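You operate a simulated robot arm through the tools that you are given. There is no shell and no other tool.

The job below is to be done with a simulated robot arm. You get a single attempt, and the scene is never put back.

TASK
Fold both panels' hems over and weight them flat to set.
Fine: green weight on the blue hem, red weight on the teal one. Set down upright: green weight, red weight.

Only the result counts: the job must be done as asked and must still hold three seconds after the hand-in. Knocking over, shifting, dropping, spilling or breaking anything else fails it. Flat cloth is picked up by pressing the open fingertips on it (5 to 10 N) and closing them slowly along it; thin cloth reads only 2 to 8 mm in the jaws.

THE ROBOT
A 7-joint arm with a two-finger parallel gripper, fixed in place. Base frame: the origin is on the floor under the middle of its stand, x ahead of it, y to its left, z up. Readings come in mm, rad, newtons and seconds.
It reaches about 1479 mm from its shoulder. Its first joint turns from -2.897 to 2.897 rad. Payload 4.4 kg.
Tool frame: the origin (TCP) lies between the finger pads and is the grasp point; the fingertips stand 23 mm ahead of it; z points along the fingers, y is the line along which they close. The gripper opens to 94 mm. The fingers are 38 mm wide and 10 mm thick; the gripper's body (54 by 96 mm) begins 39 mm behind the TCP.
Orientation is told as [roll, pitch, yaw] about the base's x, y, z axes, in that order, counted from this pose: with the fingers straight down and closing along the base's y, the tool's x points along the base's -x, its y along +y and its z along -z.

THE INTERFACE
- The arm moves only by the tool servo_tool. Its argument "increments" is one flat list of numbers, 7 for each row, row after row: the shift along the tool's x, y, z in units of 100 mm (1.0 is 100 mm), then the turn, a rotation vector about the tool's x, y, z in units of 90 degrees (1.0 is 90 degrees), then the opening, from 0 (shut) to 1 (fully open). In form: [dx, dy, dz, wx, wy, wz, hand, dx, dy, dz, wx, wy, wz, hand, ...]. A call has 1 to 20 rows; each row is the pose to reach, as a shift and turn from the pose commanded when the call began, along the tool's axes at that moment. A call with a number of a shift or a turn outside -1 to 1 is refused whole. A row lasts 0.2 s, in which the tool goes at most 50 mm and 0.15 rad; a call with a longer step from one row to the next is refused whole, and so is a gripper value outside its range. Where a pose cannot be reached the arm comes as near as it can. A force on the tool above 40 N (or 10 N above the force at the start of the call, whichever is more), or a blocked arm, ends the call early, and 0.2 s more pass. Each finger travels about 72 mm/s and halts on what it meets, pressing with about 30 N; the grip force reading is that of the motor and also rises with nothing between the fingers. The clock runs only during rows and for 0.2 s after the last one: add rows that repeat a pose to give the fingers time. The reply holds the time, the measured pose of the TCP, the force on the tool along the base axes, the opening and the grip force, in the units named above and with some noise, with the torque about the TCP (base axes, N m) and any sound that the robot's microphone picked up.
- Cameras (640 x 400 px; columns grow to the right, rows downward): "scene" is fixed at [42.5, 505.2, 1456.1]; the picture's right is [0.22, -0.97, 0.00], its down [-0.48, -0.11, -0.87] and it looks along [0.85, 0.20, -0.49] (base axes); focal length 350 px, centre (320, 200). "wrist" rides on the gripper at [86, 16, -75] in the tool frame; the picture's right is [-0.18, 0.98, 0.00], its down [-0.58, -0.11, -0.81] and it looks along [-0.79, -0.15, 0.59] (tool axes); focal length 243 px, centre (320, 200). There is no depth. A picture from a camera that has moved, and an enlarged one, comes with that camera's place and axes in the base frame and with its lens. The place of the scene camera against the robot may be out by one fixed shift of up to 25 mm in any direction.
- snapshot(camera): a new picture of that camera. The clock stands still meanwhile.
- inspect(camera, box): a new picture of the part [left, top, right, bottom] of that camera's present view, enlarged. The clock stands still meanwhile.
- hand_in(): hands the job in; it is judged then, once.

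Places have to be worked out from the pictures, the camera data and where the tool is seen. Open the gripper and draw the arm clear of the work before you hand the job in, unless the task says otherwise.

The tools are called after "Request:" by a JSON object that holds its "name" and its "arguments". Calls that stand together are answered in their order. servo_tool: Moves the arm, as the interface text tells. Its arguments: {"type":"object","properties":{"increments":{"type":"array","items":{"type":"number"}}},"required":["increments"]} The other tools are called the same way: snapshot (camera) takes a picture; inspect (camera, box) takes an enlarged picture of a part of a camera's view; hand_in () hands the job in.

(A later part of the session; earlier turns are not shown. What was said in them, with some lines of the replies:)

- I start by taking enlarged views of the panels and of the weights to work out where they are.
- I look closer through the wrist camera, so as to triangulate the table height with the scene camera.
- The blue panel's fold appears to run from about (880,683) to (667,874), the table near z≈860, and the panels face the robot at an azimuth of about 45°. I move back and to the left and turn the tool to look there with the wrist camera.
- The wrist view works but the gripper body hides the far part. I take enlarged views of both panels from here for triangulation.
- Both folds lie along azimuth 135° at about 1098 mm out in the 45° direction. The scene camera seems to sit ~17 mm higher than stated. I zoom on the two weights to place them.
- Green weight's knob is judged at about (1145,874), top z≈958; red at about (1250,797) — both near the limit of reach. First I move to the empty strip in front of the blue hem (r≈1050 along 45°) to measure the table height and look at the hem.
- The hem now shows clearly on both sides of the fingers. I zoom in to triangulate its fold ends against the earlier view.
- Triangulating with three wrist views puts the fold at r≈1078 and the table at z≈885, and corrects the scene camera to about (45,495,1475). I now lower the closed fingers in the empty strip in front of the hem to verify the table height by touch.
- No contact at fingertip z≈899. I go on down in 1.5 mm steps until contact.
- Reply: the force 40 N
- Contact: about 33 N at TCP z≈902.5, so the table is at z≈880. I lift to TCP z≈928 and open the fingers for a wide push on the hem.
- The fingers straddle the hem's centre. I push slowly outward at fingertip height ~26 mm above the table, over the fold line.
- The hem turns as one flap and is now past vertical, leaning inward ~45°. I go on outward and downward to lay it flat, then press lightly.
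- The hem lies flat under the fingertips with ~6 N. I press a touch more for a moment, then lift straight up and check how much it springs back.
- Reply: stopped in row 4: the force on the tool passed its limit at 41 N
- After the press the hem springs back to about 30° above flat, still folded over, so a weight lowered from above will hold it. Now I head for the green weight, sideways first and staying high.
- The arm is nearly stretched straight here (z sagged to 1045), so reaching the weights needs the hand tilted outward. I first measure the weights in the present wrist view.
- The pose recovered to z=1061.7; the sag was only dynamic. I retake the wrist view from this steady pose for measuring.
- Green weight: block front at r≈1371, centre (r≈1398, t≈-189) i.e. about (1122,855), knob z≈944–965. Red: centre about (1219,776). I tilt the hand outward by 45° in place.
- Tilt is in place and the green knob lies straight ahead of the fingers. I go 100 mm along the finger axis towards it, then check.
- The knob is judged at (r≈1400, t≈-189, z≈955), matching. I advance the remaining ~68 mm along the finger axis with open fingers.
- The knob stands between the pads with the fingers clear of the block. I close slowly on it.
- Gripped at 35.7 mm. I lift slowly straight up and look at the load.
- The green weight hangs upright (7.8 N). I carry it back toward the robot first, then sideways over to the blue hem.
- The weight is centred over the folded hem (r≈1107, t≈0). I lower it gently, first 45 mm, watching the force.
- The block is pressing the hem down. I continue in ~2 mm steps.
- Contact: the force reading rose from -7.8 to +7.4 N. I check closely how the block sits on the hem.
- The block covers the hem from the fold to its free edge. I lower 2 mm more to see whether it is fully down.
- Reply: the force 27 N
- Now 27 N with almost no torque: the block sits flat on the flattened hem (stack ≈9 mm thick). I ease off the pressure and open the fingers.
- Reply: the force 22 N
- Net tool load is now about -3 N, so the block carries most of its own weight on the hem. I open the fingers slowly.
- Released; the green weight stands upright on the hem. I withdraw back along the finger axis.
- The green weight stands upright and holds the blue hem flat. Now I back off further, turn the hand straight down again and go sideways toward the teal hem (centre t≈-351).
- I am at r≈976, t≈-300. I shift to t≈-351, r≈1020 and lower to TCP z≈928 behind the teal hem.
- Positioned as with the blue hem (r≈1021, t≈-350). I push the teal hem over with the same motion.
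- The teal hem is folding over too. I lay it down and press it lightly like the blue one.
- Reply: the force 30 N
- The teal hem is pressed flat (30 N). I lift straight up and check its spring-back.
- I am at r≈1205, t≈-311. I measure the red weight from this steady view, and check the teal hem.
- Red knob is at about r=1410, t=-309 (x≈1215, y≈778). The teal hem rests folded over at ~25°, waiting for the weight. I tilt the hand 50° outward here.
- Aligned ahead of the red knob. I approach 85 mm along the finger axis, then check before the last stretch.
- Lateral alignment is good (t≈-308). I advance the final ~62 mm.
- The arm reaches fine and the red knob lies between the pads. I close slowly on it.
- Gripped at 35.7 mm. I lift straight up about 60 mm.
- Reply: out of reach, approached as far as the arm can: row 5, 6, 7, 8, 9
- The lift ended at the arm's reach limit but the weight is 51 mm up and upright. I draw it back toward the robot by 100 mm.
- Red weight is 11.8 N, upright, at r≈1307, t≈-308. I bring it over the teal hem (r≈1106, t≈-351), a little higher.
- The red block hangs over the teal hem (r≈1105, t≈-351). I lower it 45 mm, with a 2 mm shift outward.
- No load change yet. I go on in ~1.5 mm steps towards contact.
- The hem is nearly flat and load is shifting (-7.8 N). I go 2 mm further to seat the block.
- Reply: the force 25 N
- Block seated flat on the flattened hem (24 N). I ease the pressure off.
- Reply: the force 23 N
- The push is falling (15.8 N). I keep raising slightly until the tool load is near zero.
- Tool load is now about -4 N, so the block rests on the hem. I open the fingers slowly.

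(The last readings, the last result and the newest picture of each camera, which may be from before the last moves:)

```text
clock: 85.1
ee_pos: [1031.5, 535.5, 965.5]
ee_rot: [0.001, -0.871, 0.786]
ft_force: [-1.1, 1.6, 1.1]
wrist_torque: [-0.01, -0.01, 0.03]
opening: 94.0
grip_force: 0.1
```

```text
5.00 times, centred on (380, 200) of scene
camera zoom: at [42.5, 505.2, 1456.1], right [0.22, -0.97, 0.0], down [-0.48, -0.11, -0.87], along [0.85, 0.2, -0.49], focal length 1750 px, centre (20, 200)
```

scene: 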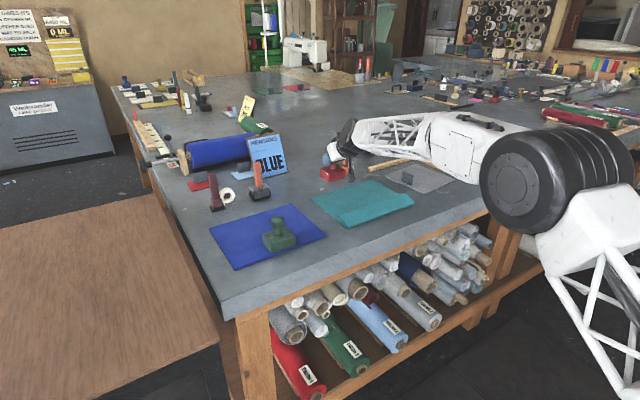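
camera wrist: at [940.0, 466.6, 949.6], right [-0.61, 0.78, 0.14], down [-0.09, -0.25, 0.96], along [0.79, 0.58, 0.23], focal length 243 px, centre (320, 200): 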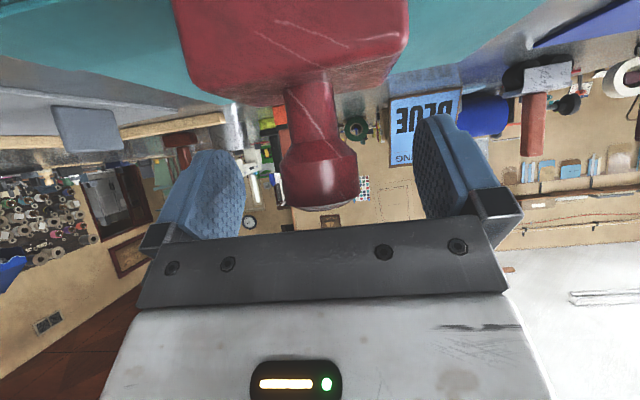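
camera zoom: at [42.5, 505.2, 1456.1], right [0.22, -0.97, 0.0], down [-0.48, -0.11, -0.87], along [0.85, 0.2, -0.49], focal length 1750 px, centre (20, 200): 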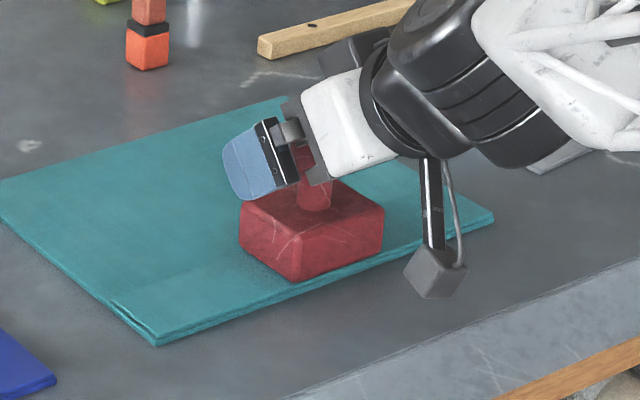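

Released; the red weight stands upright and the hem stays flat. I withdraw back along the finger axis, then up and away.

Request:
{"name": "servo_tool", "arguments": {"increments": [0, 0, -0.1, 0, 0, 0, 1, 0, 0, -0.25, 0, 0, 0, 1, 0, 0, -0.45, 0, 0, 0, 1, 0, 0, -0.7, 0, 0, 0, 1, 0, 0, -1, 0, 0, 0, 1]}}

Request:
{"name": "servo_tool", "arguments": {"increments": [-0.15, 0, -0.25, 0, 0, 0, 1, -0.3, 0, -0.5, 0, 0, 0, 1, -0.45, 0, -0.75, 0, 0, 0, 1, -0.6, 0, -1, 0, 0, 0, 1, -0.6, 0, -1, 0, 0, 0, 1]}}

Request:
{"name": "servo_tool", "arguments": {"increments": [-0.1, 0, -0.25, 0, 0, 0, 1, -0.2, 0, -0.5, 0, 0, 0, 1, -0.3, 0, -0.75, 0, 0, 0, 1, -0.4, 0, -1, 0, 0, 0, 1, -0.4, 0, -1, 0, 0, 0, 1]}}

Request:
{"name": "snapshot", "arguments": {"camera": "scene"}}

Request:
{"name": "inspect", "arguments": {"camera": "scene", "box": [190, 150, 350, 280]}}

Request:
{"name": "inspect", "arguments": {"camera": "scene", "box": [300, 130, 460, 240]}}

```text
clock: 86.3
ee_pos: [976.5, 481.1, 1030.2]
ee_rot: [0.0, -0.869, 0.787]
ft_force: [0.3, 0.1, -2.0]
wrist_torque: [0.04, -0.02, -0.01]
opening: 93.9
grip_force: 0.0
```

```text
clock: 87.5
ee_pos: [950.5, 454.2, 1141.1]
ee_rot: [0.0, -0.87, 0.788]
ft_force: [0.2, 0.5, -0.6]
wrist_torque: [-0.01, 0.02, -0.01]
opening: 94.1
grip_force: 0.1
```

```text
clock: 88.7
ee_pos: [916.4, 417.8, 1236.1]
ee_rot: [0.0, -0.872, 0.788]
ft_force: [-0.7, -0.9, 1.0]
wrist_torque: [-0.01, 0.05, 0.02]
opening: 94.0
grip_force: 0.1
```

```text
taken
```

scene: 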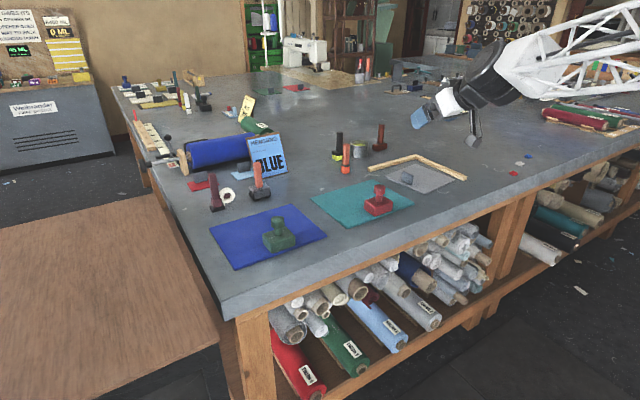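

```text
3.08 times, centred on (270, 215) of scene
camera zoom: at [42.5, 505.2, 1456.1], right [0.22, -0.97, 0.0], down [-0.48, -0.11, -0.87], along [0.85, 0.2, -0.49], focal length 1077 px, centre (474, 154)
```

zoom: 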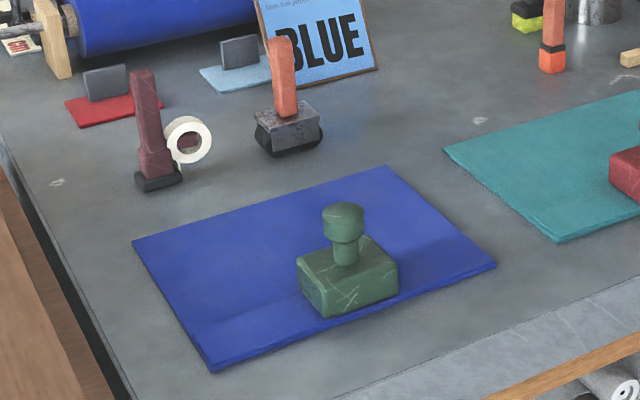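

```text
3.64 times, centred on (380, 185) of scene
camera zoom: at [42.5, 505.2, 1456.1], right [0.22, -0.97, 0.0], down [-0.48, -0.11, -0.87], along [0.85, 0.2, -0.49], focal length 1273 px, centre (102, 254)
```

zoom: 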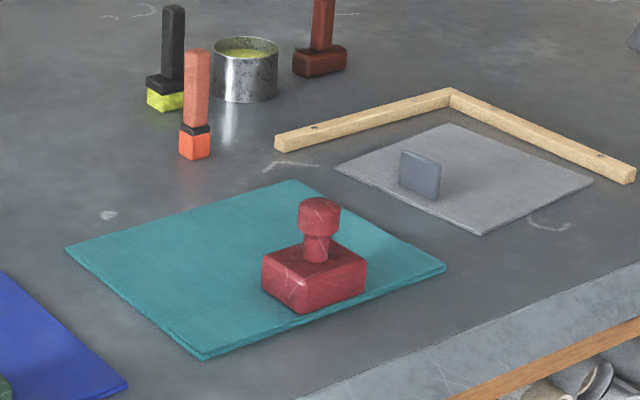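

Both hems lie flat, with the green weight upright on the blue one and the red weight upright on the teal one. Nothing else has moved, and the arm is clear with the gripper open, so I hand in.

Request:
{"name": "hand_in", "arguments": {}}

```text
The job is handed in.
```

Both hems are folded over and weighted flat. The green weight stands upright on the blue hem and the red weight stands upright on the teal one.

The last pictures before hand-in showed both hems lying flat and nothing else on the table moved. The green weight had been in place for about 45 seconds by then. The red weight had been down only a few seconds. After each press the hems sprang back to roughly 25–30°, so the weights are what keep them flat.

The gripper was open and the arm clear of the work when I handed in. The hand-in gave no verdict, only that the job was received.
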